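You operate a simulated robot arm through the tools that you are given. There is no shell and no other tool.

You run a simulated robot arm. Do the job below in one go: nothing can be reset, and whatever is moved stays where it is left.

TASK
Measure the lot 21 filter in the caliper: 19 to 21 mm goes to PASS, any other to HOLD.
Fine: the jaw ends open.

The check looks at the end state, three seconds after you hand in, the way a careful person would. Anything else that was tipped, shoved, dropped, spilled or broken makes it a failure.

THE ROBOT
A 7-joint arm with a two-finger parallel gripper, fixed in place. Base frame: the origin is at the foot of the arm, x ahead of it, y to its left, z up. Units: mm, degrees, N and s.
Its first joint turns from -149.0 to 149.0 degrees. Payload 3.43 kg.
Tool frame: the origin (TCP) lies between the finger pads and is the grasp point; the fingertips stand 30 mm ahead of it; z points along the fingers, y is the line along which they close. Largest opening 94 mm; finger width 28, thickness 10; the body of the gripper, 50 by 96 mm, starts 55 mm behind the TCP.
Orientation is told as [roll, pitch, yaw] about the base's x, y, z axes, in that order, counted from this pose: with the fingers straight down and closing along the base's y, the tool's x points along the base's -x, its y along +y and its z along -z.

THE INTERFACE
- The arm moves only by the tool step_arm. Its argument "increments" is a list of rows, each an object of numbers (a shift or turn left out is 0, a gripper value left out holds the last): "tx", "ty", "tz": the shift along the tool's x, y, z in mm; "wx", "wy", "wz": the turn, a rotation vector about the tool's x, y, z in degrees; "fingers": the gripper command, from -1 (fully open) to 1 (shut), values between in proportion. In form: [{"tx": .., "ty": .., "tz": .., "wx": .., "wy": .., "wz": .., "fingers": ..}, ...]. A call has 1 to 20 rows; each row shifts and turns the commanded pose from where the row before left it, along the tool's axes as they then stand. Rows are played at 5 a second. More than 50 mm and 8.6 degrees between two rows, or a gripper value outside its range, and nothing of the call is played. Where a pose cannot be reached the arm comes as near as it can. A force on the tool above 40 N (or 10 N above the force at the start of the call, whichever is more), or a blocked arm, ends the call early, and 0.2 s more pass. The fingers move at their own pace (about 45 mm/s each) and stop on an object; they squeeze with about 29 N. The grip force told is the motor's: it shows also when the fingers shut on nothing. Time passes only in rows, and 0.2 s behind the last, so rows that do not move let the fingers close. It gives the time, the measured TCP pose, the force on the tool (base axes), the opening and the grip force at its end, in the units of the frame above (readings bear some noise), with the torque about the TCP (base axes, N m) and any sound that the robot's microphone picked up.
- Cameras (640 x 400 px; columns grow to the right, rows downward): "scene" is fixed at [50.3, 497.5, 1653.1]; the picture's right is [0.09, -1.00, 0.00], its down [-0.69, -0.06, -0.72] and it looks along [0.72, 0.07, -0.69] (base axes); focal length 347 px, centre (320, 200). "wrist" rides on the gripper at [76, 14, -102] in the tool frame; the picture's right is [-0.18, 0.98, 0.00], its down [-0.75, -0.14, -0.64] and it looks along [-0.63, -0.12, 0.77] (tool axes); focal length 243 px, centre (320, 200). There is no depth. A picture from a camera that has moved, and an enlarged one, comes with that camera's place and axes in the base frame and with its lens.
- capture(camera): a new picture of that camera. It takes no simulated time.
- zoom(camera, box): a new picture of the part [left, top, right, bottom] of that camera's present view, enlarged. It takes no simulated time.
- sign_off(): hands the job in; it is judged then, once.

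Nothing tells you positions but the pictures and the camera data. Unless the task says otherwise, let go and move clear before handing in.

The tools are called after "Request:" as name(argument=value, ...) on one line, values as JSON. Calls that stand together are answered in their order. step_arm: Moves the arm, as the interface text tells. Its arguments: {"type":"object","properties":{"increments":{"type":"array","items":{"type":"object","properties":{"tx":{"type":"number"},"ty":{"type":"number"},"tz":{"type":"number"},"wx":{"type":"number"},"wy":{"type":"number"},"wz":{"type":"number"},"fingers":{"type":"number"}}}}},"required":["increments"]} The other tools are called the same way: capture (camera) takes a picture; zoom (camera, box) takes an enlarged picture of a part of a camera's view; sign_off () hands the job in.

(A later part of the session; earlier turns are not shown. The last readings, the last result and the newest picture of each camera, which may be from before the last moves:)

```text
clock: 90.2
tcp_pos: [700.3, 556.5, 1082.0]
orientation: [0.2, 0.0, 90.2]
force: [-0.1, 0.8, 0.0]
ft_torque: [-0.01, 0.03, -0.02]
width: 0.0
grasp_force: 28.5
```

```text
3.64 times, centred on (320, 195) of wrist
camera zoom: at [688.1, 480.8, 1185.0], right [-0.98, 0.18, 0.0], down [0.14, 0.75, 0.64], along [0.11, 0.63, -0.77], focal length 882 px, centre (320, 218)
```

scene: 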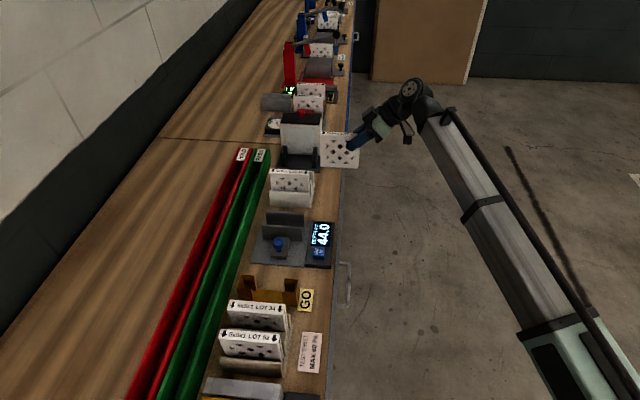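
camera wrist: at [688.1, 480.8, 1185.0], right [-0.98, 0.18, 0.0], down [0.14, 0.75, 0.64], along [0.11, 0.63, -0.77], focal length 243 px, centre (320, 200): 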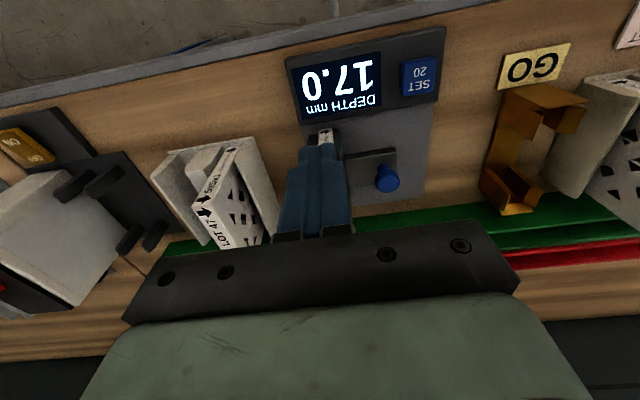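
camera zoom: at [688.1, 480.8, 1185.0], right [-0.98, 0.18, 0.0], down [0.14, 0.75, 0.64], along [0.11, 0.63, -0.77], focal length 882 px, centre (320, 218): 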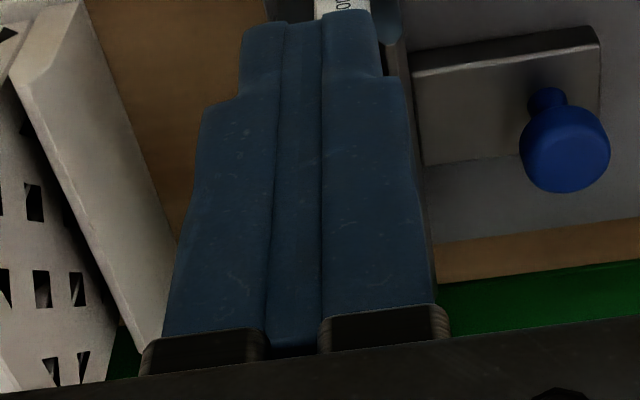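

The gripper reads exactly 0.0 when shut, so its 20.6 mm is credible and the display needs a mechanical cross-check. I'll measure across the outside of both plates with the gripper now, then each plate's thickness, which gives the true gap. First I open to about 60 mm and tilt again.

Request:
step_arm(increments=[{"wy": -2, "fingers": -0.28}, {"wy": -4}, {"wy": -4}, {"wy": -4}, {"wy": -4}, {"wy": -4}, {"wy": -4}, {"wy": -4}, {"wy": -4}, {"wy": -4}, {"wy": -4}, {"wy": -3}, {}])

Request:
step_arm(increments=[{"tx": 8, "tz": 4, "ty": -1}, {"tx": 12, "tz": 8, "ty": -1}, {"tx": 12, "tz": 10, "ty": -1}, {"tx": 12, "tz": 8}, {"tx": 6, "tz": 4}, {}])

Request:
capture(camera="wrist")

Request:
zoom(camera="scene", box=[240, 170, 360, 270])

```text
clock: 93.0
tcp_pos: [700.5, 555.3, 1083.5]
orientation: [0.3, -45.1, 90.1]
force: [-0.4, -0.9, 0.1]
ft_torque: [-0.01, -0.01, 0.0]
width: 60.2
grasp_force: 0.0
```

```text
clock: 94.5
tcp_pos: [703.7, 543.5, 1023.2]
orientation: [0.4, -45.0, 90.1]
force: [0.1, -0.3, -0.6]
ft_torque: [0.01, -0.02, -0.01]
width: 60.4
grasp_force: 0.1
```

```text
taken
camera wrist: at [690.6, 418.7, 1041.8], right [-0.98, 0.13, 0.13], down [0.14, 0.08, 0.99], along [0.11, 0.99, -0.1], focal length 243 px, centre (320, 200)
```

wrist: 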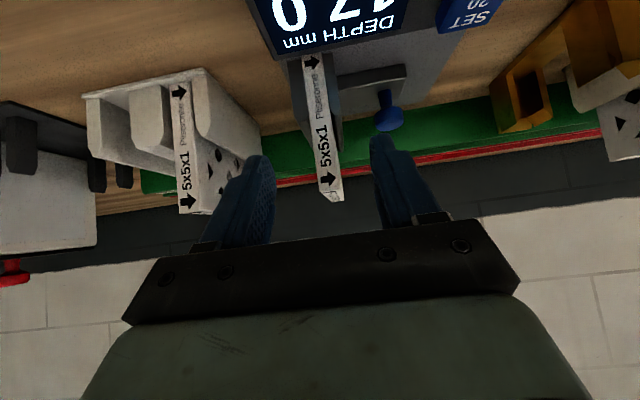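

```text
4.00 times, centred on (300, 220) of scene
camera zoom: at [50.3, 497.5, 1653.1], right [0.09, -1.0, 0.0], down [-0.69, -0.06, -0.72], along [0.72, 0.07, -0.69], focal length 1389 px, centre (400, 120)
```

zoom: 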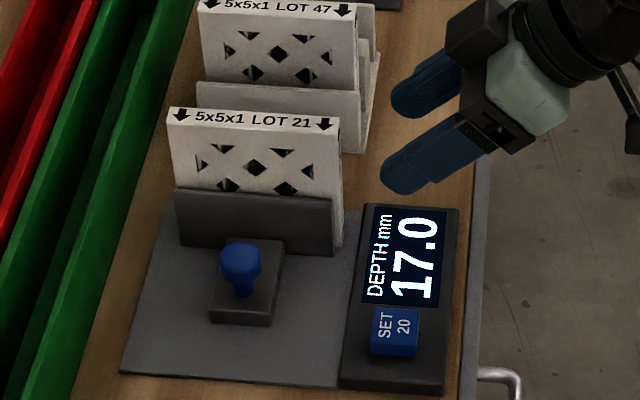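

I have a clear square view of the end faces. I'll take a close-up before going in.

Request:
zoom(camera="wrist", box=[260, 40, 380, 120])

Request:
zoom(camera="wrist", box=[150, 70, 350, 220])

```text
5.00 times, centred on (320, 80) of wrist
camera zoom: at [690.6, 418.7, 1041.8], right [-0.98, 0.13, 0.13], down [0.14, 0.08, 0.99], along [0.11, 0.99, -0.1], focal length 1213 px, centre (320, 800)
```

zoom: 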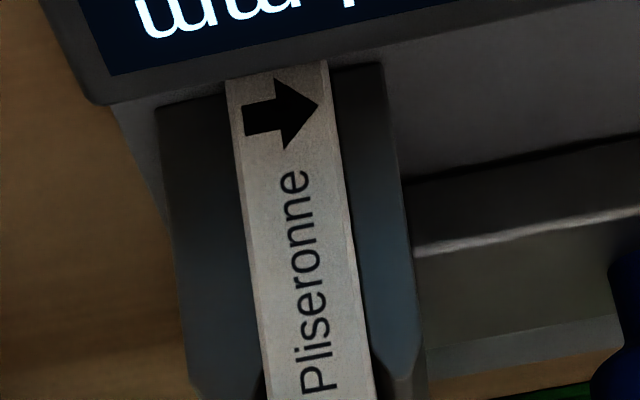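

```text
2.67 times, centred on (250, 145) of wrist
camera zoom: at [690.6, 418.7, 1041.8], right [-0.98, 0.13, 0.13], down [0.14, 0.08, 0.99], along [0.11, 0.99, -0.1], focal length 647 px, centre (507, 347)
```

zoom: 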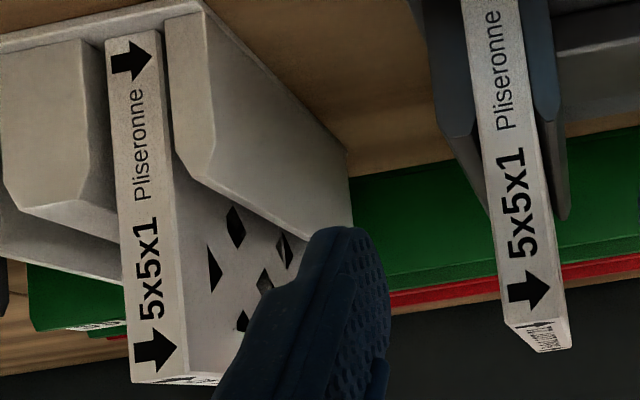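

I'll go in with the fingers astride both plates and squeeze lightly to read the outside width.

Request:
step_arm(increments=[{"tz": 5}, {"tz": 10}, {"tz": 12}, {"tz": 12}, {"tz": 12}, {"tz": 10}, {"tz": 8}, {"tz": 6}, {"tz": 3}, {}])

Request:
capture(camera="wrist")

Request:
zoom(camera="scene", box=[240, 170, 360, 270])

```text
clock: 96.7
tcp_pos: [703.5, 599.0, 966.1]
orientation: [0.3, -44.9, 90.1]
force: [0.3, -0.2, -0.9]
ft_torque: [0.03, 0.02, 0.03]
width: 60.1
grasp_force: 0.1
```

```text
taken
camera wrist: at [690.0, 474.3, 986.3], right [-0.98, 0.13, 0.13], down [0.14, 0.08, 0.99], along [0.11, 0.99, -0.1], focal length 243 px, centre (320, 200)
```

wrist: 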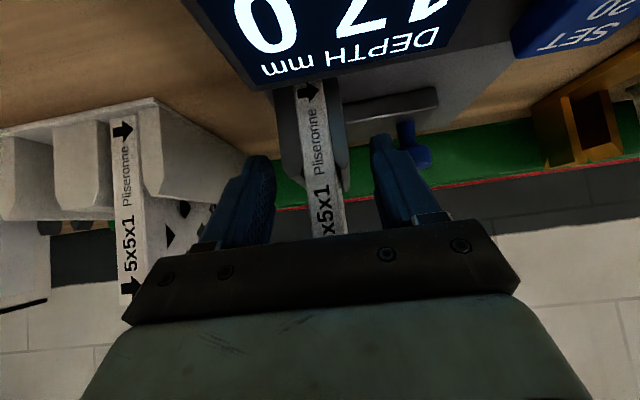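

```text
4.00 times, centred on (300, 220) of scene
camera zoom: at [50.3, 497.5, 1653.1], right [0.09, -1.0, 0.0], down [-0.69, -0.06, -0.72], along [0.72, 0.07, -0.69], focal length 1389 px, centre (400, 120)
```

zoom: 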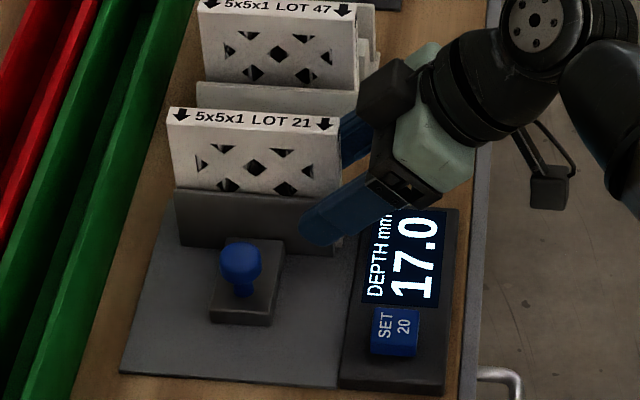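

The fingers are astride both plates with clear margins. I'll close in stages.

Request:
step_arm(increments=[{"fingers": 0.05}, {}, {"fingers": 0.2}, {}, {"fingers": 0.35}, {}, {}])

Request:
zoom(camera="wrist", box=[220, 0, 460, 240])

Request:
zoom(camera="scene", box=[240, 170, 360, 270])

```text
clock: 98.2
tcp_pos: [703.3, 599.0, 967.7]
orientation: [0.2, -45.1, 90.1]
force: [15.7, 1.9, 2.6]
ft_torque: [0.04, -0.42, -0.29]
width: 39.5
grasp_force: 7.6
```

```text
1.67 times, centred on (340, 120) of wrist
camera zoom: at [691.1, 474.3, 986.2], right [-0.98, 0.13, 0.13], down [0.14, 0.08, 0.99], along [0.11, 0.99, -0.1], focal length 404 px, centre (287, 333)
```

zoom: 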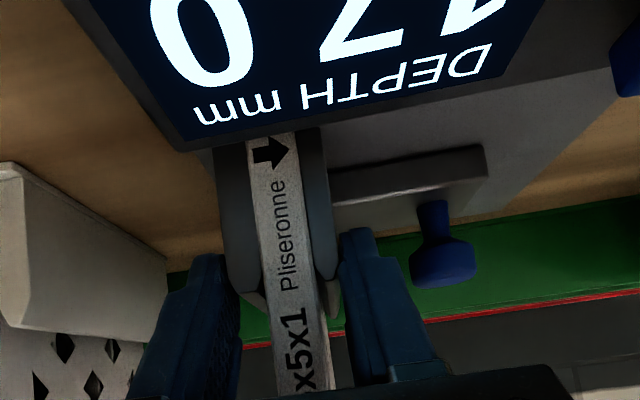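

```text
4.00 times, centred on (300, 220) of scene
camera zoom: at [50.3, 497.5, 1653.1], right [0.09, -1.0, 0.0], down [-0.69, -0.06, -0.72], along [0.72, 0.07, -0.69], focal length 1389 px, centre (400, 120)
```

zoom: 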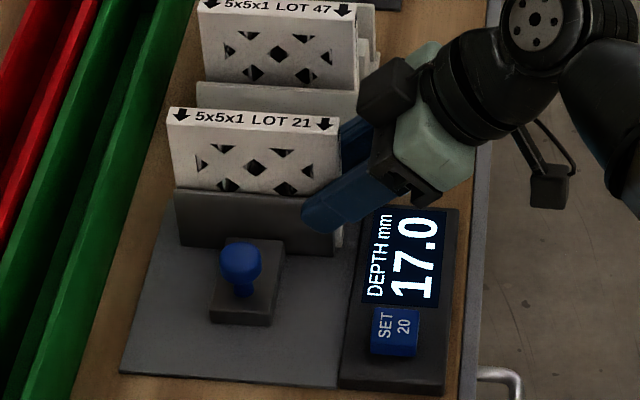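

The fixed-side finger touched first (Fx +15.7). I'll shift slightly +x to balance it.

Request:
step_arm(increments=[{"ty": -0.7}, {"ty": -0.5}, {}])

Request:
step_arm(increments=[{"ty": -0.5}, {}, {}])

```text
clock: 99.0
tcp_pos: [704.3, 599.3, 966.7]
orientation: [0.3, -45.0, 90.0]
force: [12.5, 2.4, -1.7]
ft_torque: [0.21, -0.27, -0.22]
width: 39.2
grasp_force: 7.1
```

```text
clock: 99.8
tcp_pos: [703.1, 599.4, 968.5]
orientation: [0.4, -44.9, 90.1]
force: [5.9, 5.3, -3.1]
ft_torque: [0.06, -0.04, -0.1]
width: 39.1
grasp_force: 7.3
```

Request:
step_arm(increments=[{"ty": -0.4, "fingers": 0.5}, {}, {}])

Request:
zoom(camera="wrist", box=[220, 40, 460, 240])

```text
clock: 100.7
tcp_pos: [703.2, 599.0, 967.2]
orientation: [0.4, -45.1, 90.1]
force: [-3.9, 1.0, -3.0]
ft_torque: [0.14, 0.12, -0.07]
width: 38.6
grasp_force: 13.0
```

```text
2.00 times, centred on (340, 140) of wrist
camera zoom: at [691.8, 473.9, 986.5], right [-0.98, 0.12, 0.14], down [0.15, 0.08, 0.99], along [0.11, 0.99, -0.1], focal length 485 px, centre (280, 320)
```

zoom: 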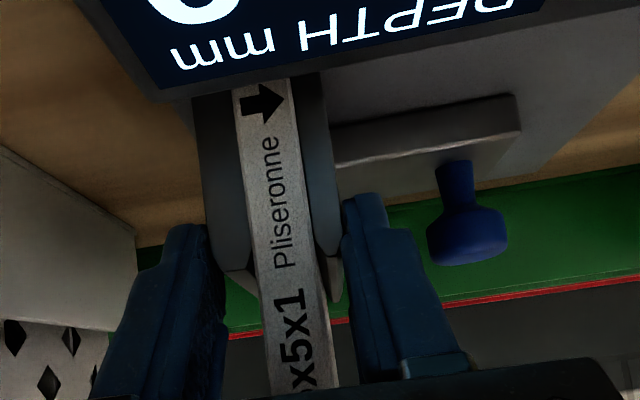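

The readings vary with squeeze, so I'll look closely at the contact itself.

Request:
zoom(camera="wrist", box=[280, 110, 340, 180])

Request:
zoom(camera="wrist", box=[360, 110, 420, 180])

Request:
zoom(camera="wrist", box=[300, 70, 400, 190])

Request:
zoom(camera="scene", box=[290, 190, 330, 240])

```text
5.71 times, centred on (310, 145) of wrist
camera zoom: at [691.8, 473.9, 986.5], right [-0.98, 0.12, 0.14], down [0.15, 0.08, 0.99], along [0.11, 0.99, -0.1], focal length 1386 px, centre (377, 514)
```

zoom: 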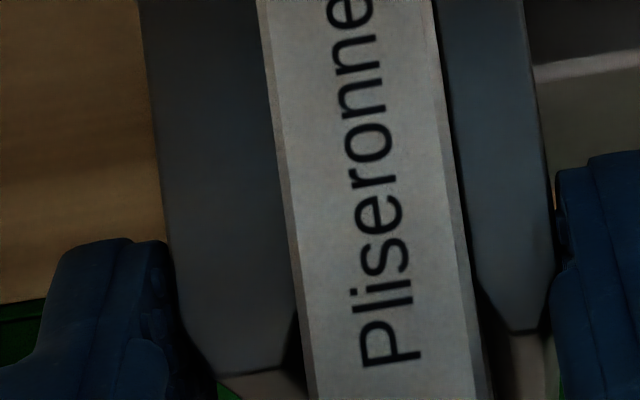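

```text
5.71 times, centred on (390, 145) of wrist
camera zoom: at [691.8, 473.9, 986.5], right [-0.98, 0.12, 0.14], down [0.15, 0.08, 0.99], along [0.11, 0.99, -0.1], focal length 1386 px, centre (-80, 514)
```

zoom: 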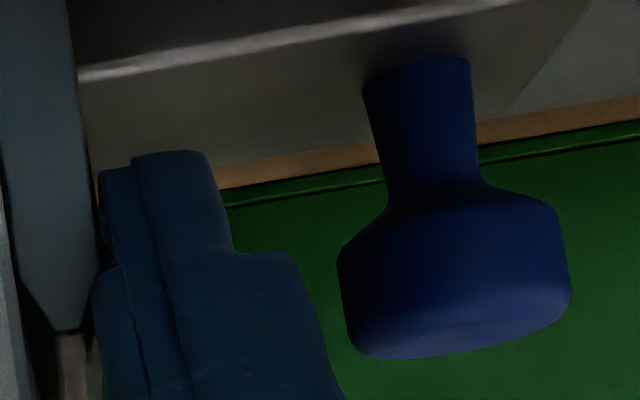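

```text
3.33 times, centred on (350, 130) of wrist
camera zoom: at [691.8, 473.9, 986.5], right [-0.98, 0.12, 0.14], down [0.15, 0.08, 0.99], along [0.11, 0.99, -0.1], focal length 809 px, centre (220, 433)
```

zoom: 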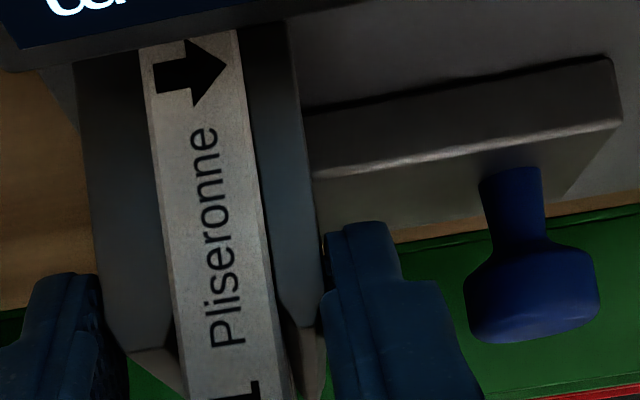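

```text
8.00 times, centred on (310, 215) of scene
camera zoom: at [50.3, 497.5, 1653.1], right [0.09, -1.0, 0.0], down [-0.69, -0.06, -0.72], along [0.72, 0.07, -0.69], focal length 2778 px, centre (400, 80)
```

zoom: 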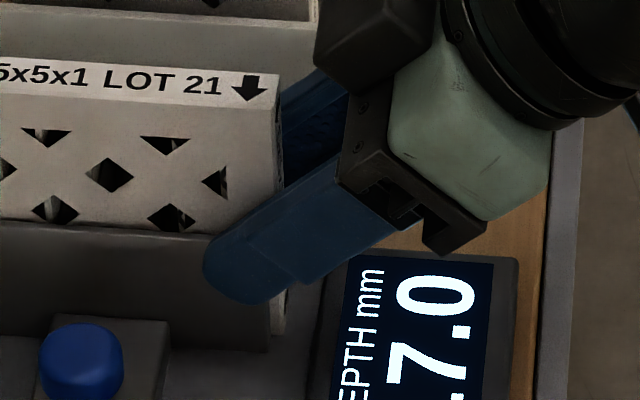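

The outside reads 38.6–39.5 mm and depends on the squeeze, which isn't conclusive. I'll open, rise to the filter's free upper part, grip it again with a close look at the pads, and compare.

Request:
step_arm(increments=[{"fingers": 0.1}, {"fingers": -0.1}, {}, {"tx": -4, "tz": -4}, {"tx": -8, "tz": -6}, {"tx": -10, "tz": -4}, {"tx": -9, "tz": 0}, {"tx": -4, "tz": 0}, {}])

Request:
capture(camera="wrist")

```text
clock: 102.7
tcp_pos: [703.7, 614.0, 1002.7]
orientation: [0.3, -45.0, 90.1]
force: [0.0, 0.3, -0.3]
ft_torque: [0.03, 0.0, 0.0]
width: 51.6
grasp_force: 0.1
```

```text
taken
camera wrist: at [691.9, 488.8, 1021.5], right [-0.98, 0.13, 0.13], down [0.14, 0.08, 0.99], along [0.11, 0.99, -0.1], focal length 243 px, centre (320, 200)
```

wrist: 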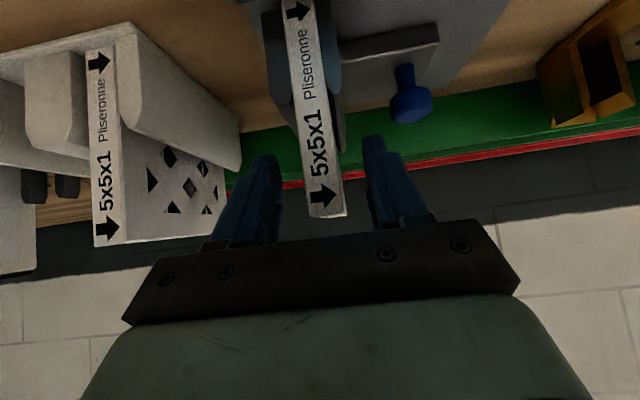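

Request:
step_arm(increments=[{"fingers": 0.4}, {}, {"fingers": 0.5}, {}, {}])

Request:
step_arm(increments=[{"fingers": 0.57}, {}, {}])

Request:
step_arm(increments=[{"fingers": 0.62}, {}, {}])

Request:
zoom(camera="wrist", box=[270, 130, 390, 240])

Request:
zoom(camera="scene", box=[290, 190, 330, 240])

```text
clock: 103.8
tcp_pos: [703.9, 614.4, 1003.1]
orientation: [0.3, -45.0, 90.1]
force: [-2.3, 0.5, 1.1]
ft_torque: [-0.01, 0.05, -0.01]
width: 25.0
grasp_force: 1.2
```

```text
clock: 104.7
tcp_pos: [703.7, 614.5, 1003.4]
orientation: [0.2, -45.0, 90.1]
force: [-1.5, 0.2, 0.4]
ft_torque: [0.0, 0.06, 0.0]
width: 22.0
grasp_force: 1.0
```

```text
clock: 105.5
tcp_pos: [703.8, 613.5, 1002.0]
orientation: [0.5, -45.0, 90.2]
force: [-7.6, -0.4, -1.5]
ft_torque: [-0.07, 0.38, -0.09]
width: 20.8
grasp_force: 29.2
```

```text
3.64 times, centred on (330, 185) of wrist
camera zoom: at [691.2, 488.7, 1021.5], right [-0.98, 0.12, 0.13], down [0.15, 0.08, 0.99], along [0.11, 0.99, -0.1], focal length 882 px, centre (284, 254)
```

zoom: 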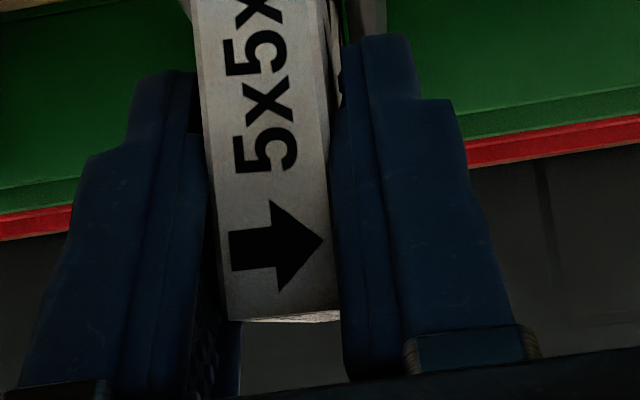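

```text
8.00 times, centred on (310, 215) of scene
camera zoom: at [50.3, 497.5, 1653.1], right [0.09, -1.0, 0.0], down [-0.69, -0.06, -0.72], along [0.72, 0.07, -0.69], focal length 2778 px, centre (400, 80)
```

zoom: 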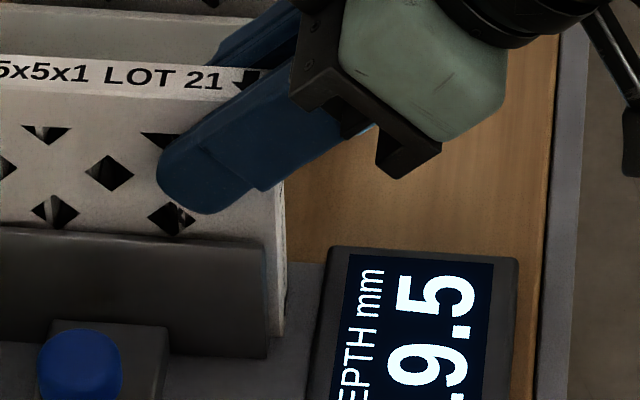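

Gripping again gives 20.8 mm, and it nudged the jaw (display now x9.5), so the jaw slides easily. I'll measure the top strip's thickness optically from the fixed camera, where the scale is well known.

Request:
zoom(camera="scene", box=[265, 190, 305, 215])

Request:
zoom(camera="scene", box=[265, 190, 285, 205])

Request:
zoom(camera="scene", box=[265, 160, 305, 185])

Request:
zoom(camera="scene", box=[265, 195, 345, 245])

```text
16.00 times, centred on (285, 202) of scene
camera zoom: at [50.3, 497.5, 1653.1], right [0.09, -1.0, 0.0], down [-0.69, -0.06, -0.72], along [0.72, 0.07, -0.69], focal length 5556 px, centre (880, 160)
```

zoom: 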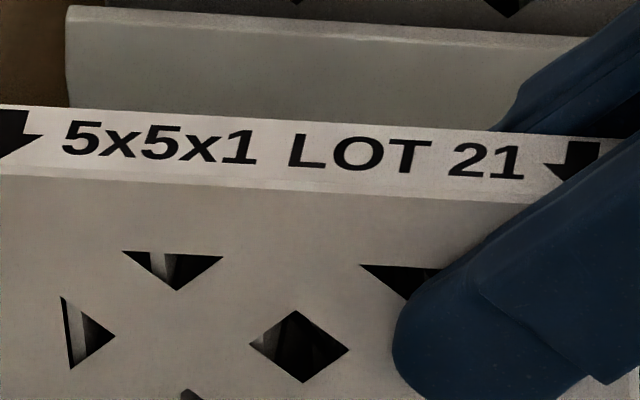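

```text
16.00 times, centred on (275, 198) of scene
camera zoom: at [50.3, 497.5, 1653.1], right [0.09, -1.0, 0.0], down [-0.69, -0.06, -0.72], along [0.72, 0.07, -0.69], focal length 5556 px, centre (1040, 240)
```

zoom: 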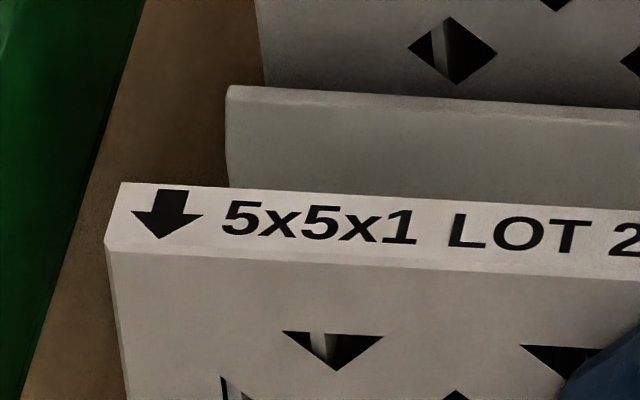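

```text
16.00 times, centred on (285, 172) of scene
camera zoom: at [50.3, 497.5, 1653.1], right [0.09, -1.0, 0.0], down [-0.69, -0.06, -0.72], along [0.72, 0.07, -0.69], focal length 5556 px, centre (880, 640)
```

zoom: 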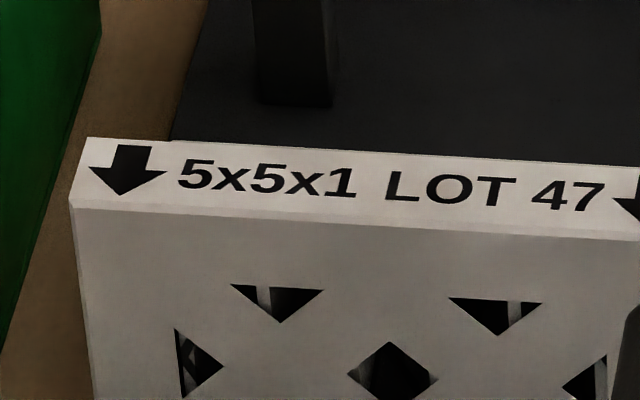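

```text
8.00 times, centred on (305, 220) of scene
camera zoom: at [50.3, 497.5, 1653.1], right [0.09, -1.0, 0.0], down [-0.69, -0.06, -0.72], along [0.72, 0.07, -0.69], focal length 2778 px, centre (440, 40)
```

zoom: 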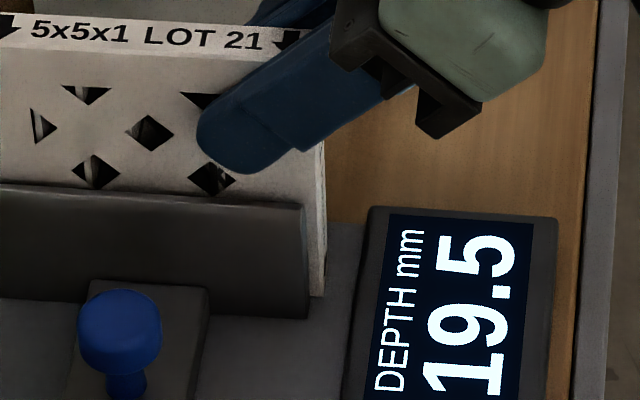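

Request:
zoom(camera="scene", box=[269, 198, 281, 207])

Request:
zoom(camera="scene", box=[268, 167, 280, 176])

Request:
zoom(camera="wrist", box=[310, 170, 350, 225])

Request:
zoom(camera="wrist", box=[80, 190, 140, 250])

```text
16.00 times, centred on (275, 202) of scene
camera zoom: at [50.3, 497.5, 1653.1], right [0.09, -1.0, 0.0], down [-0.69, -0.06, -0.72], along [0.72, 0.07, -0.69], focal length 5556 px, centre (1040, 160)
```

zoom: 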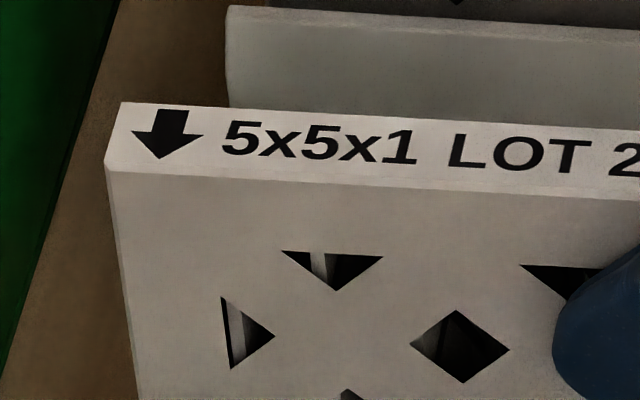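

```text
16.00 times, centred on (274, 172) of scene
camera zoom: at [50.3, 497.5, 1653.1], right [0.09, -1.0, 0.0], down [-0.69, -0.06, -0.72], along [0.72, 0.07, -0.69], focal length 5556 px, centre (1056, 656)
```

zoom: 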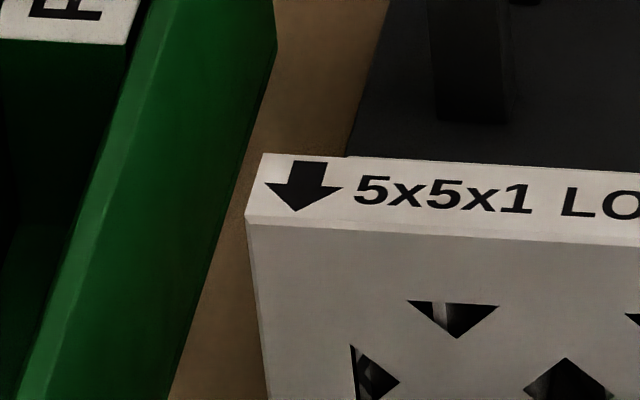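

```text
7.27 times, centred on (330, 198) of wrist
camera zoom: at [691.2, 488.7, 1021.5], right [-0.98, 0.12, 0.13], down [0.15, 0.08, 0.99], along [0.11, 0.99, -0.1], focal length 1764 px, centre (247, 218)
```

zoom: 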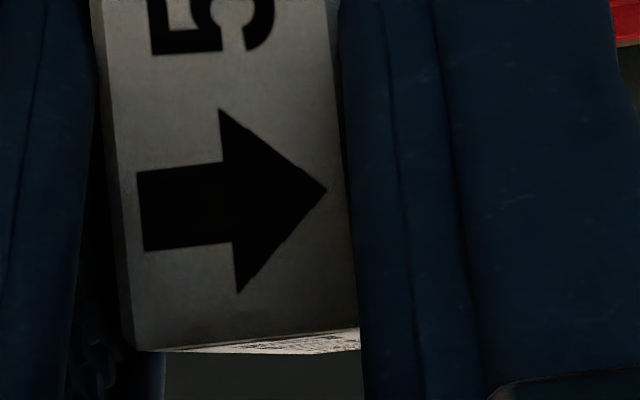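

```text
6.67 times, centred on (110, 220) of wrist
camera zoom: at [691.2, 488.7, 1021.5], right [-0.98, 0.12, 0.13], down [0.15, 0.08, 0.99], along [0.11, 0.99, -0.1], focal length 1618 px, centre (1720, 67)
```

zoom: 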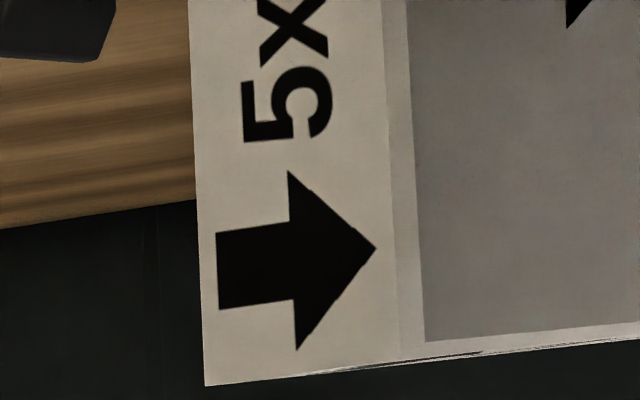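

From the fixed camera the top strip scales to about 16.8 mm for lot 21 and about 20 mm for lot 47. So the caliper's 17.0 is right, and the gripper over-reads because its soft pads overlap when shut. 17.0 mm is outside 19–21, so lot 21 goes to HOLD. I'll let go and re-grip with a steeper tool, which suits placing into the far trough.

Request:
step_arm(increments=[{"fingers": 0.3}, {}, {}, {"tz": -4}, {"tz": -9}, {"tz": -12}, {"tz": -14}, {"tz": -14}, {"tz": -14}, {"tz": -9}, {"tz": -4}, {}])

Request:
step_arm(increments=[{"wy": 2}, {"wy": 4}, {"wy": 4}, {"wy": 4}, {"wy": 4}, {"wy": 4}, {"wy": 3}, {}])

Request:
capture(camera="wrist")

Request:
zoom(camera="scene", box=[240, 170, 360, 270])

```text
clock: 108.0
tcp_pos: [705.0, 556.4, 1058.5]
orientation: [0.2, -45.0, 90.1]
force: [-0.4, 0.3, 0.5]
ft_torque: [0.0, 0.01, 0.0]
width: 33.0
grasp_force: 0.1
```

```text
clock: 109.8
tcp_pos: [704.8, 556.1, 1059.3]
orientation: [0.3, -20.0, 90.2]
force: [0.2, 0.9, 1.4]
ft_torque: [0.02, 0.03, 0.02]
width: 33.1
grasp_force: 0.0
```

```text
taken
camera wrist: at [692.9, 451.6, 1129.4], right [-0.98, 0.17, 0.07], down [0.14, 0.49, 0.86], along [0.11, 0.86, -0.51], focal length 243 px, centre (320, 200)
```

wrist: 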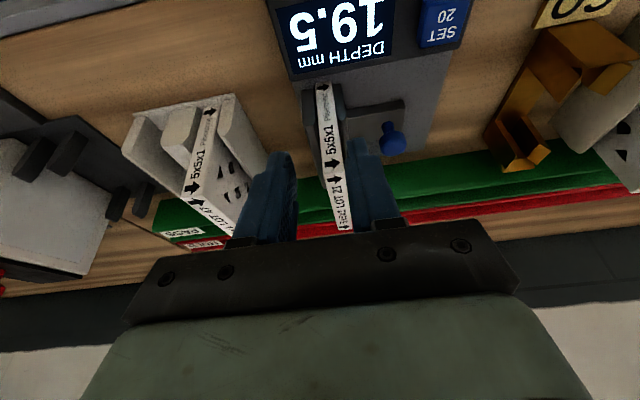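

```text
4.00 times, centred on (300, 220) of scene
camera zoom: at [50.3, 497.5, 1653.1], right [0.09, -1.0, 0.0], down [-0.69, -0.06, -0.72], along [0.72, 0.07, -0.69], focal length 1389 px, centre (400, 120)
```

zoom: 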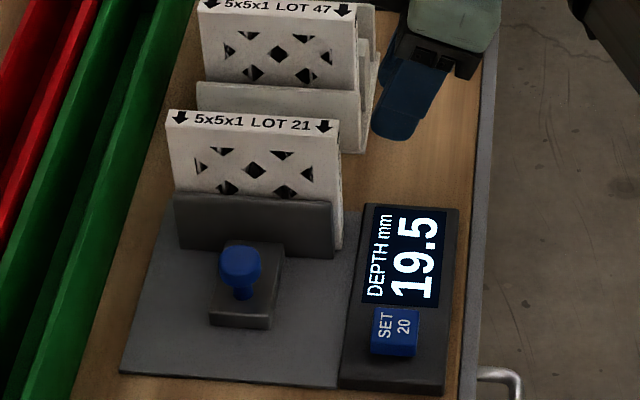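

The filter still stands upright between the plates. I'll zoom to check the centring for the steeper grip.

Request:
zoom(camera="wrist", box=[260, 80, 400, 240])

```text
2.50 times, centred on (330, 160) of wrist
camera zoom: at [692.9, 451.6, 1129.4], right [-0.98, 0.17, 0.07], down [0.14, 0.49, 0.86], along [0.11, 0.86, -0.51], focal length 606 px, centre (295, 300)
```

zoom: 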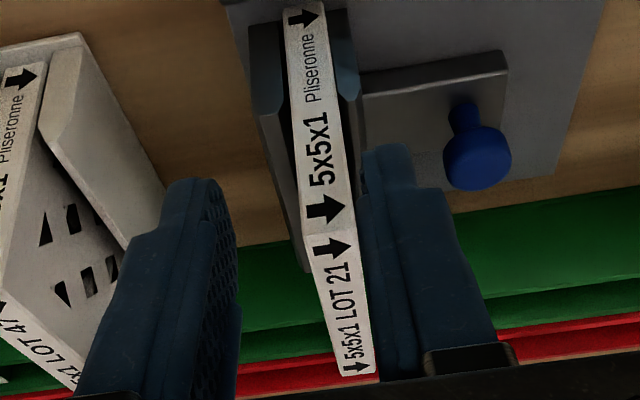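

The filter's centre plane is at x of about 701, so I'll shift 3.5 mm in −x, move above it and descend along the tool axis.

Request:
step_arm(increments=[{"tx": -5, "tz": 0.6, "ty": 1.5}, {"tx": -10, "tz": 1.2, "ty": 2}, {"tx": -12, "tz": 1.5}, {"tx": -12, "tz": 1.5}, {"tx": -9.9, "tz": 1.3}, {}])

Request:
zoom(camera="wrist", box=[240, 60, 420, 240])

```text
clock: 111.2
tcp_pos: [701.3, 604.7, 1069.0]
orientation: [0.2, -20.1, 90.2]
force: [-0.1, 0.2, 0.1]
ft_torque: [-0.03, 0.0, 0.01]
width: 33.1
grasp_force: 0.1
```

```text
2.22 times, centred on (330, 150) of wrist
camera zoom: at [689.2, 500.0, 1139.8], right [-0.98, 0.17, 0.07], down [0.14, 0.49, 0.86], along [0.11, 0.86, -0.5], focal length 539 px, centre (298, 311)
```

zoom: 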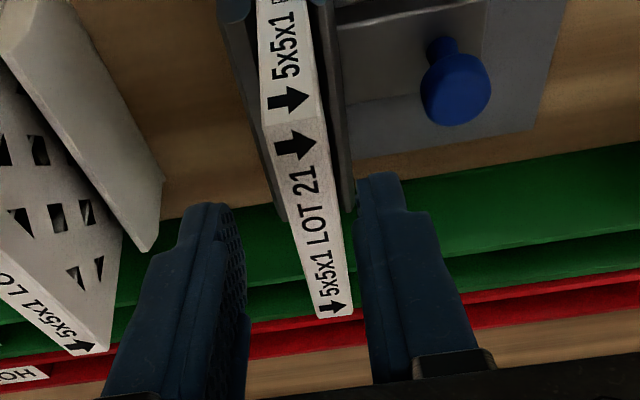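

Request:
step_arm(increments=[{"tz": 4, "ty": 0.6}, {"tz": 8, "ty": 0.6}, {"tz": 10}, {"tz": 12}, {"tz": 12}, {"tz": 10}, {"tz": 8}, {"tz": 4}, {"tz": 2}, {}])

Request:
zoom(camera="wrist", box=[240, 60, 420, 240])

Request:
zoom(camera="scene", box=[255, 185, 345, 245])

```text
clock: 113.5
tcp_pos: [700.5, 628.3, 1004.3]
orientation: [0.2, -20.0, 90.1]
force: [0.0, 0.1, -0.7]
ft_torque: [0.0, 0.02, 0.01]
width: 32.9
grasp_force: 0.1
```

```text
2.22 times, centred on (330, 150) of wrist
camera zoom: at [687.5, 523.3, 1074.4], right [-0.98, 0.17, 0.07], down [0.14, 0.49, 0.86], along [0.11, 0.86, -0.5], focal length 539 px, centre (298, 311)
```

zoom: 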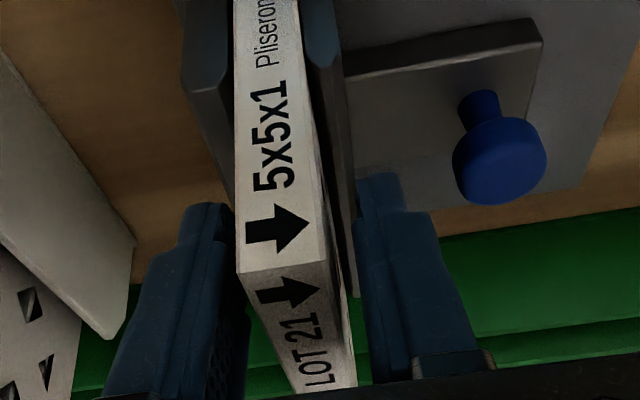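

```text
6.67 times, centred on (300, 215) of scene
camera zoom: at [50.3, 497.5, 1653.1], right [0.09, -1.0, 0.0], down [-0.69, -0.06, -0.72], along [0.72, 0.07, -0.69], focal length 2315 px, centre (453, 100)
```

zoom: 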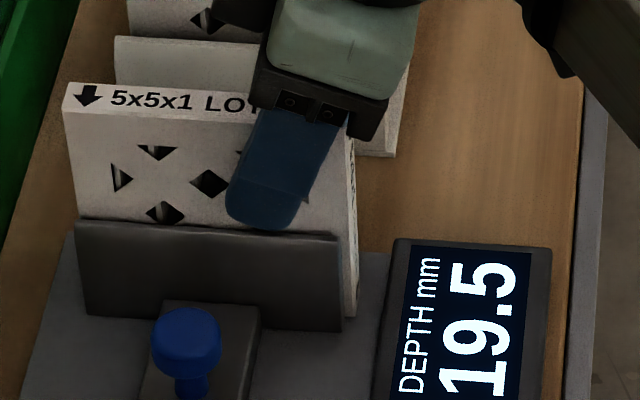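

The fingers straddle the filter with even margins, and the tips are just above the plates. Closing.

Request:
step_arm(increments=[{"fingers": 0.45}, {}, {"fingers": 0.55}, {}, {"fingers": 0.65}, {}, {"fingers": 0.75}, {}, {}])

Request:
zoom(camera="scene", box=[255, 185, 345, 245])

Request:
zoom(camera="wrist", box=[240, 60, 420, 240])

```text
clock: 115.5
tcp_pos: [699.9, 629.2, 1003.1]
orientation: [0.2, -20.0, 90.2]
force: [0.9, 0.1, 1.6]
ft_torque: [0.04, -0.01, 0.0]
width: 20.7
grasp_force: 29.1
```

```text
6.67 times, centred on (300, 215) of scene
camera zoom: at [50.3, 497.5, 1653.1], right [0.09, -1.0, 0.0], down [-0.69, -0.06, -0.72], along [0.72, 0.07, -0.69], focal length 2315 px, centre (453, 100)
```

zoom: 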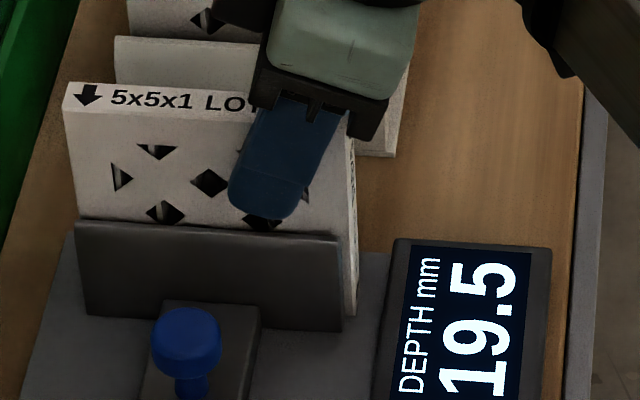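

```text
2.22 times, centred on (330, 150) of wrist
camera zoom: at [687.5, 523.3, 1074.4], right [-0.98, 0.17, 0.07], down [0.14, 0.49, 0.86], along [0.11, 0.86, -0.5], focal length 539 px, centre (298, 311)
```

zoom: 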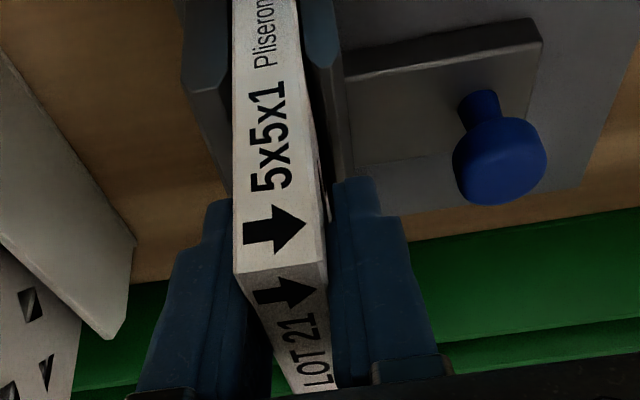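

The filter is gripped (29 N) and centred in its gap with slack. I'll lift it straight up out of the caliper.

Request:
step_arm(increments=[{"tx": -0.7, "tz": -1.9}, {"tx": -1.4, "tz": -3.8}, {"tx": -2.4, "tz": -6.6}, {"tx": -2.7, "tz": -7.5}, {"tx": -2.7, "tz": -7.5}, {"tx": -2.7, "tz": -7.5}, {"tx": -2.7, "tz": -7.5}, {"tx": -2.7, "tz": -7.5}, {"tx": -2.4, "tz": -6.6}, {"tx": -1.7, "tz": -4.7}, {"tx": -1, "tz": -2.8}, {}])

Request:
capture(camera="wrist")

Request:
zoom(camera="scene", box=[225, 150, 355, 260])

```text
clock: 118.0
tcp_pos: [700.8, 628.7, 1073.2]
orientation: [0.3, -19.9, 90.2]
force: [-0.4, -0.1, -0.2]
ft_torque: [0.01, -0.03, 0.03]
width: 20.7
grasp_force: 28.8
```

```text
taken
camera wrist: at [688.0, 523.3, 1142.9], right [-0.98, 0.17, 0.07], down [0.14, 0.49, 0.86], along [0.11, 0.86, -0.5], focal length 243 px, centre (320, 200)
```

wrist: 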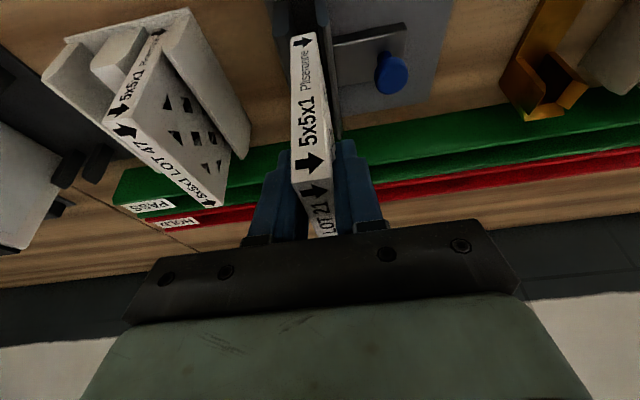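

```text
3.64 times, centred on (290, 205) of scene
camera zoom: at [50.3, 497.5, 1653.1], right [0.09, -1.0, 0.0], down [-0.69, -0.06, -0.72], along [0.72, 0.07, -0.69], focal length 1263 px, centre (429, 182)
```

zoom: 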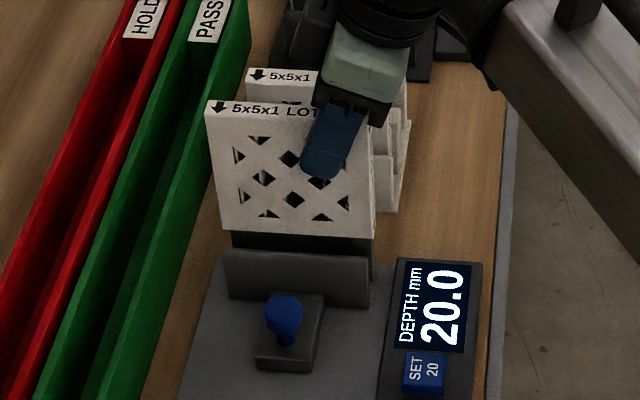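

The filter is out and clear. I'll study the troughs from here to get the HOLD channel's position and size.

Request:
zoom(camera="wrist", box=[420, 80, 580, 220])

Request:
zoom(camera="wrist", box=[100, 150, 260, 250])

Request:
zoom(camera="scene", box=[120, 260, 280, 400])

Request:
zoom(camera="scene", box=[200, 140, 280, 200])

```text
2.86 times, centred on (500, 150) of wrist
camera zoom: at [688.0, 523.3, 1142.9], right [-0.98, 0.17, 0.07], down [0.14, 0.49, 0.86], along [0.11, 0.86, -0.5], focal length 693 px, centre (-194, 343)
```

zoom: 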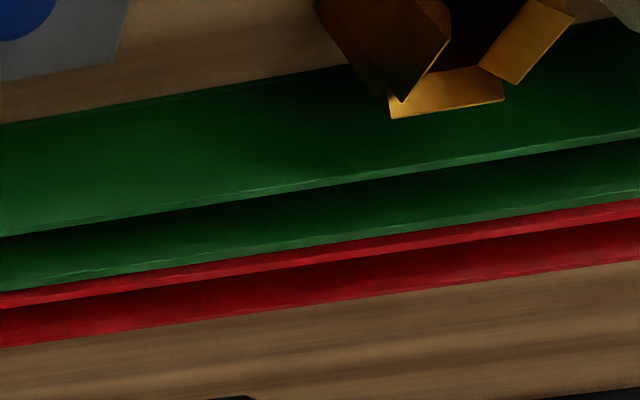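

```text
4.00 times, centred on (180, 200) of wrist
camera zoom: at [688.0, 523.3, 1142.9], right [-0.98, 0.17, 0.07], down [0.14, 0.49, 0.86], along [0.11, 0.86, -0.5], focal length 970 px, centre (880, 200)
```

zoom: 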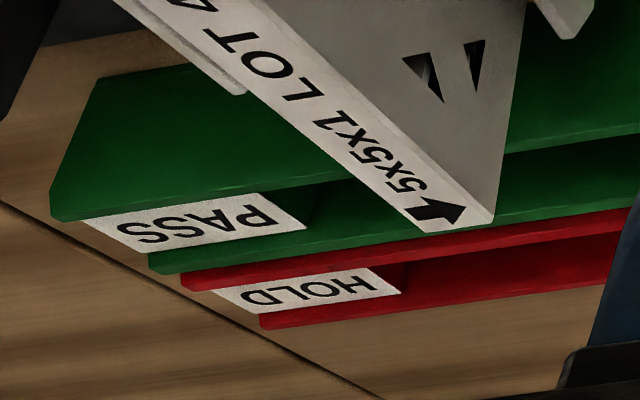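

```text
2.86 times, centred on (200, 330) of scene
camera zoom: at [50.3, 497.5, 1653.1], right [0.09, -1.0, 0.0], down [-0.69, -0.06, -0.72], along [0.72, 0.07, -0.69], focal length 992 px, centre (663, -171)
```

zoom: 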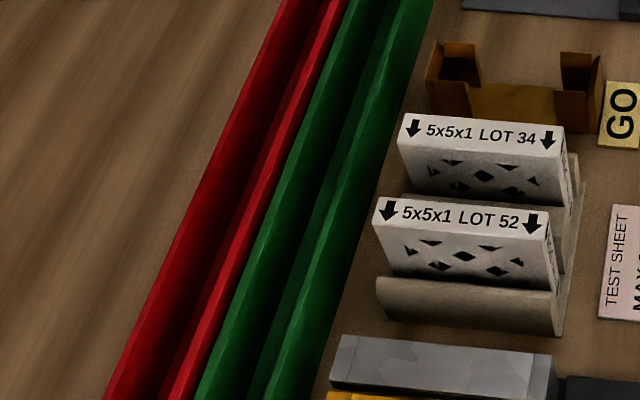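

```text
6.67 times, centred on (240, 170) of scene
camera zoom: at [50.3, 497.5, 1653.1], right [0.09, -1.0, 0.0], down [-0.69, -0.06, -0.72], along [0.72, 0.07, -0.69], focal length 2315 px, centre (853, 400)
```

zoom: 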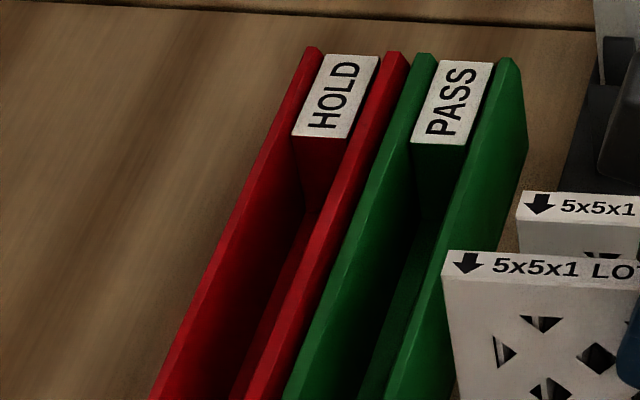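

HOLD's channel lies at about y 818–860 with its wall tops near z 969. PASS lies nearer, at about y 759–800. Before swinging the arm over that side I'll back out and survey the unseen bench area at small x.

Request:
step_arm(increments=[{"tx": 4, "tz": -5}, {"tx": 9, "tz": -8}, {"tx": 12, "tz": -8}, {"tx": 14, "tz": -8, "ty": 5}, {"tx": 14, "tz": -6, "ty": 10}, {"tx": 14, "tz": -6, "ty": 15}, {"tx": 14, "tz": -5, "ty": 15}, {"tx": 12, "tz": -4, "ty": 18}, {"tx": 8, "tz": -3, "ty": 18}, {"tx": 4, "tz": -2, "ty": 18}, {"ty": 18}, {"ty": 18}, {"ty": 18}, {"ty": 18}, {"ty": 18}, {"ty": 18}, {"ty": 15}, {"ty": 10}, {"ty": 5}, {}])

Request:
capture(camera="wrist")

Request:
capture(camera="scene")

```text
clock: 122.2
tcp_pos: [463.7, 509.8, 1087.2]
orientation: [0.2, -20.0, 90.3]
force: [0.1, -0.2, -0.9]
ft_torque: [-0.02, 0.01, 0.0]
width: 20.7
grasp_force: 29.2
```

```text
taken
camera wrist: at [451.4, 405.0, 1159.4], right [-0.98, 0.17, 0.07], down [0.14, 0.49, 0.86], along [0.11, 0.86, -0.5], focal length 243 px, centre (320, 200)
```

wrist: 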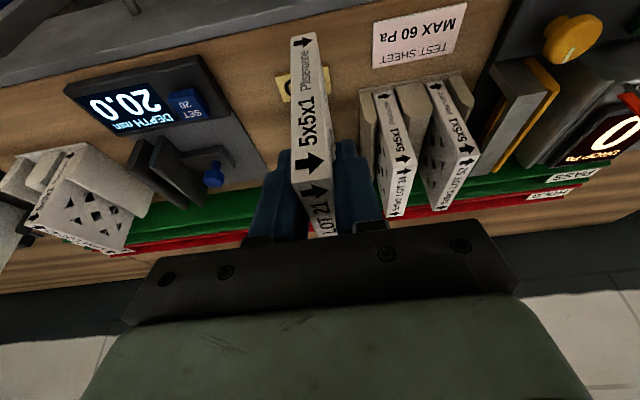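

```text
taken
```

scene: 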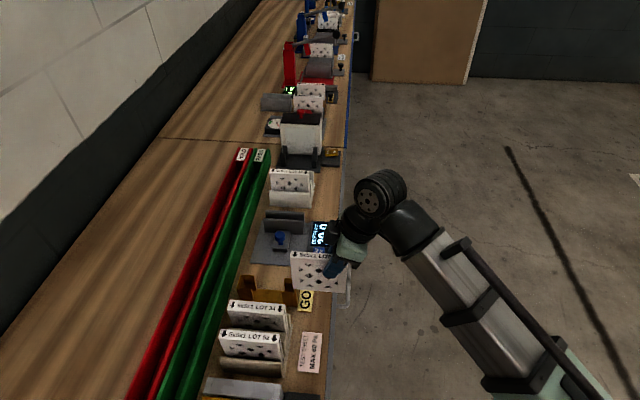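

A pressure-test rig with its own display shows at the small-x end, and the troughs have labels at that end too. I'll zoom in there.

Request:
zoom(camera="wrist", box=[440, 0, 640, 220])

Request:
zoom(camera="wrist", box=[520, 130, 640, 220])

```text
1.82 times, centred on (540, 110) of wrist
camera zoom: at [451.4, 405.0, 1159.4], right [-0.98, 0.17, 0.07], down [0.14, 0.49, 0.86], along [0.11, 0.86, -0.5], focal length 441 px, centre (-80, 364)
```

zoom: 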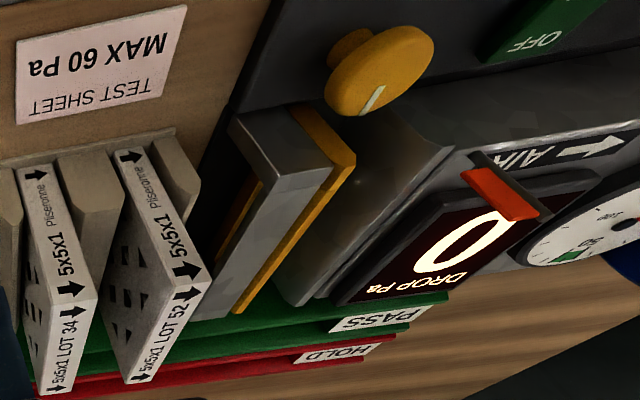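

```text
4.44 times, centred on (580, 175) of wrist
camera zoom: at [451.4, 405.0, 1159.4], right [-0.98, 0.17, 0.07], down [0.14, 0.49, 0.86], along [0.11, 0.86, -0.5], focal length 1078 px, centre (-836, 311)
```

zoom: 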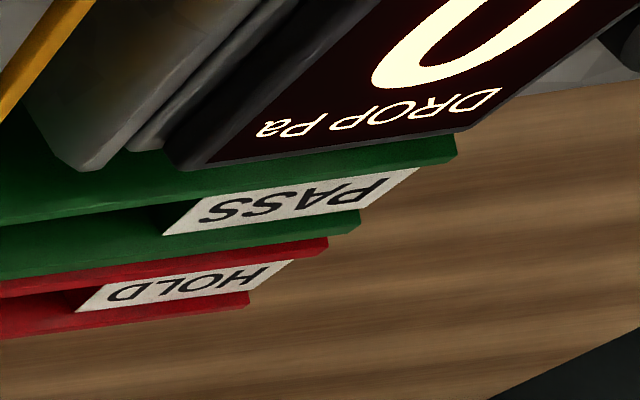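

The troughs run from x of about 80 to 1040. The test rig tops out near z 1000, so I'll stay well above it. My path goes back to x of about 600, over the bench between the GO fixture and the caliper, and the quarter turn happens there.

Request:
step_arm(increments=[{"ty": -6}, {"ty": -14}, {"ty": -18}, {"ty": -18}, {"ty": -18}, {"ty": -18}, {"ty": -16, "tx": -3, "tz": 0.5}, {"ty": -12, "tx": -8, "tz": 2}, {"ty": -10, "tx": -13, "tz": 4}, {"ty": -6, "tx": -14, "tz": 5}, {"tx": -14, "tz": 5}, {"tx": -14, "tz": 5}, {"tx": -14, "tz": 5}, {"tx": -14, "tz": 5}, {"tx": -14, "tz": 5}, {"tx": -14, "tz": 5}, {"tx": -14, "tz": 5}, {"tx": -14, "tz": 5}, {"tx": -8, "tz": 3}, {}])

Request:
zoom(camera="scene", box=[180, 140, 380, 320])

```text
clock: 126.5
tcp_pos: [599.2, 678.8, 1092.4]
orientation: [0.3, -20.0, 90.2]
force: [-0.7, -0.7, -1.0]
ft_torque: [-0.04, 0.01, 0.01]
width: 20.4
grasp_force: 28.9
```

```text
2.22 times, centred on (280, 230) of scene
camera zoom: at [50.3, 497.5, 1653.1], right [0.09, -1.0, 0.0], down [-0.69, -0.06, -0.72], along [0.72, 0.07, -0.69], focal length 772 px, centre (409, 133)
```

zoom: 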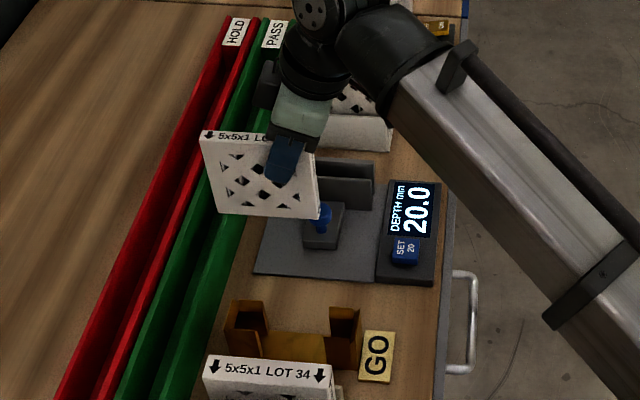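

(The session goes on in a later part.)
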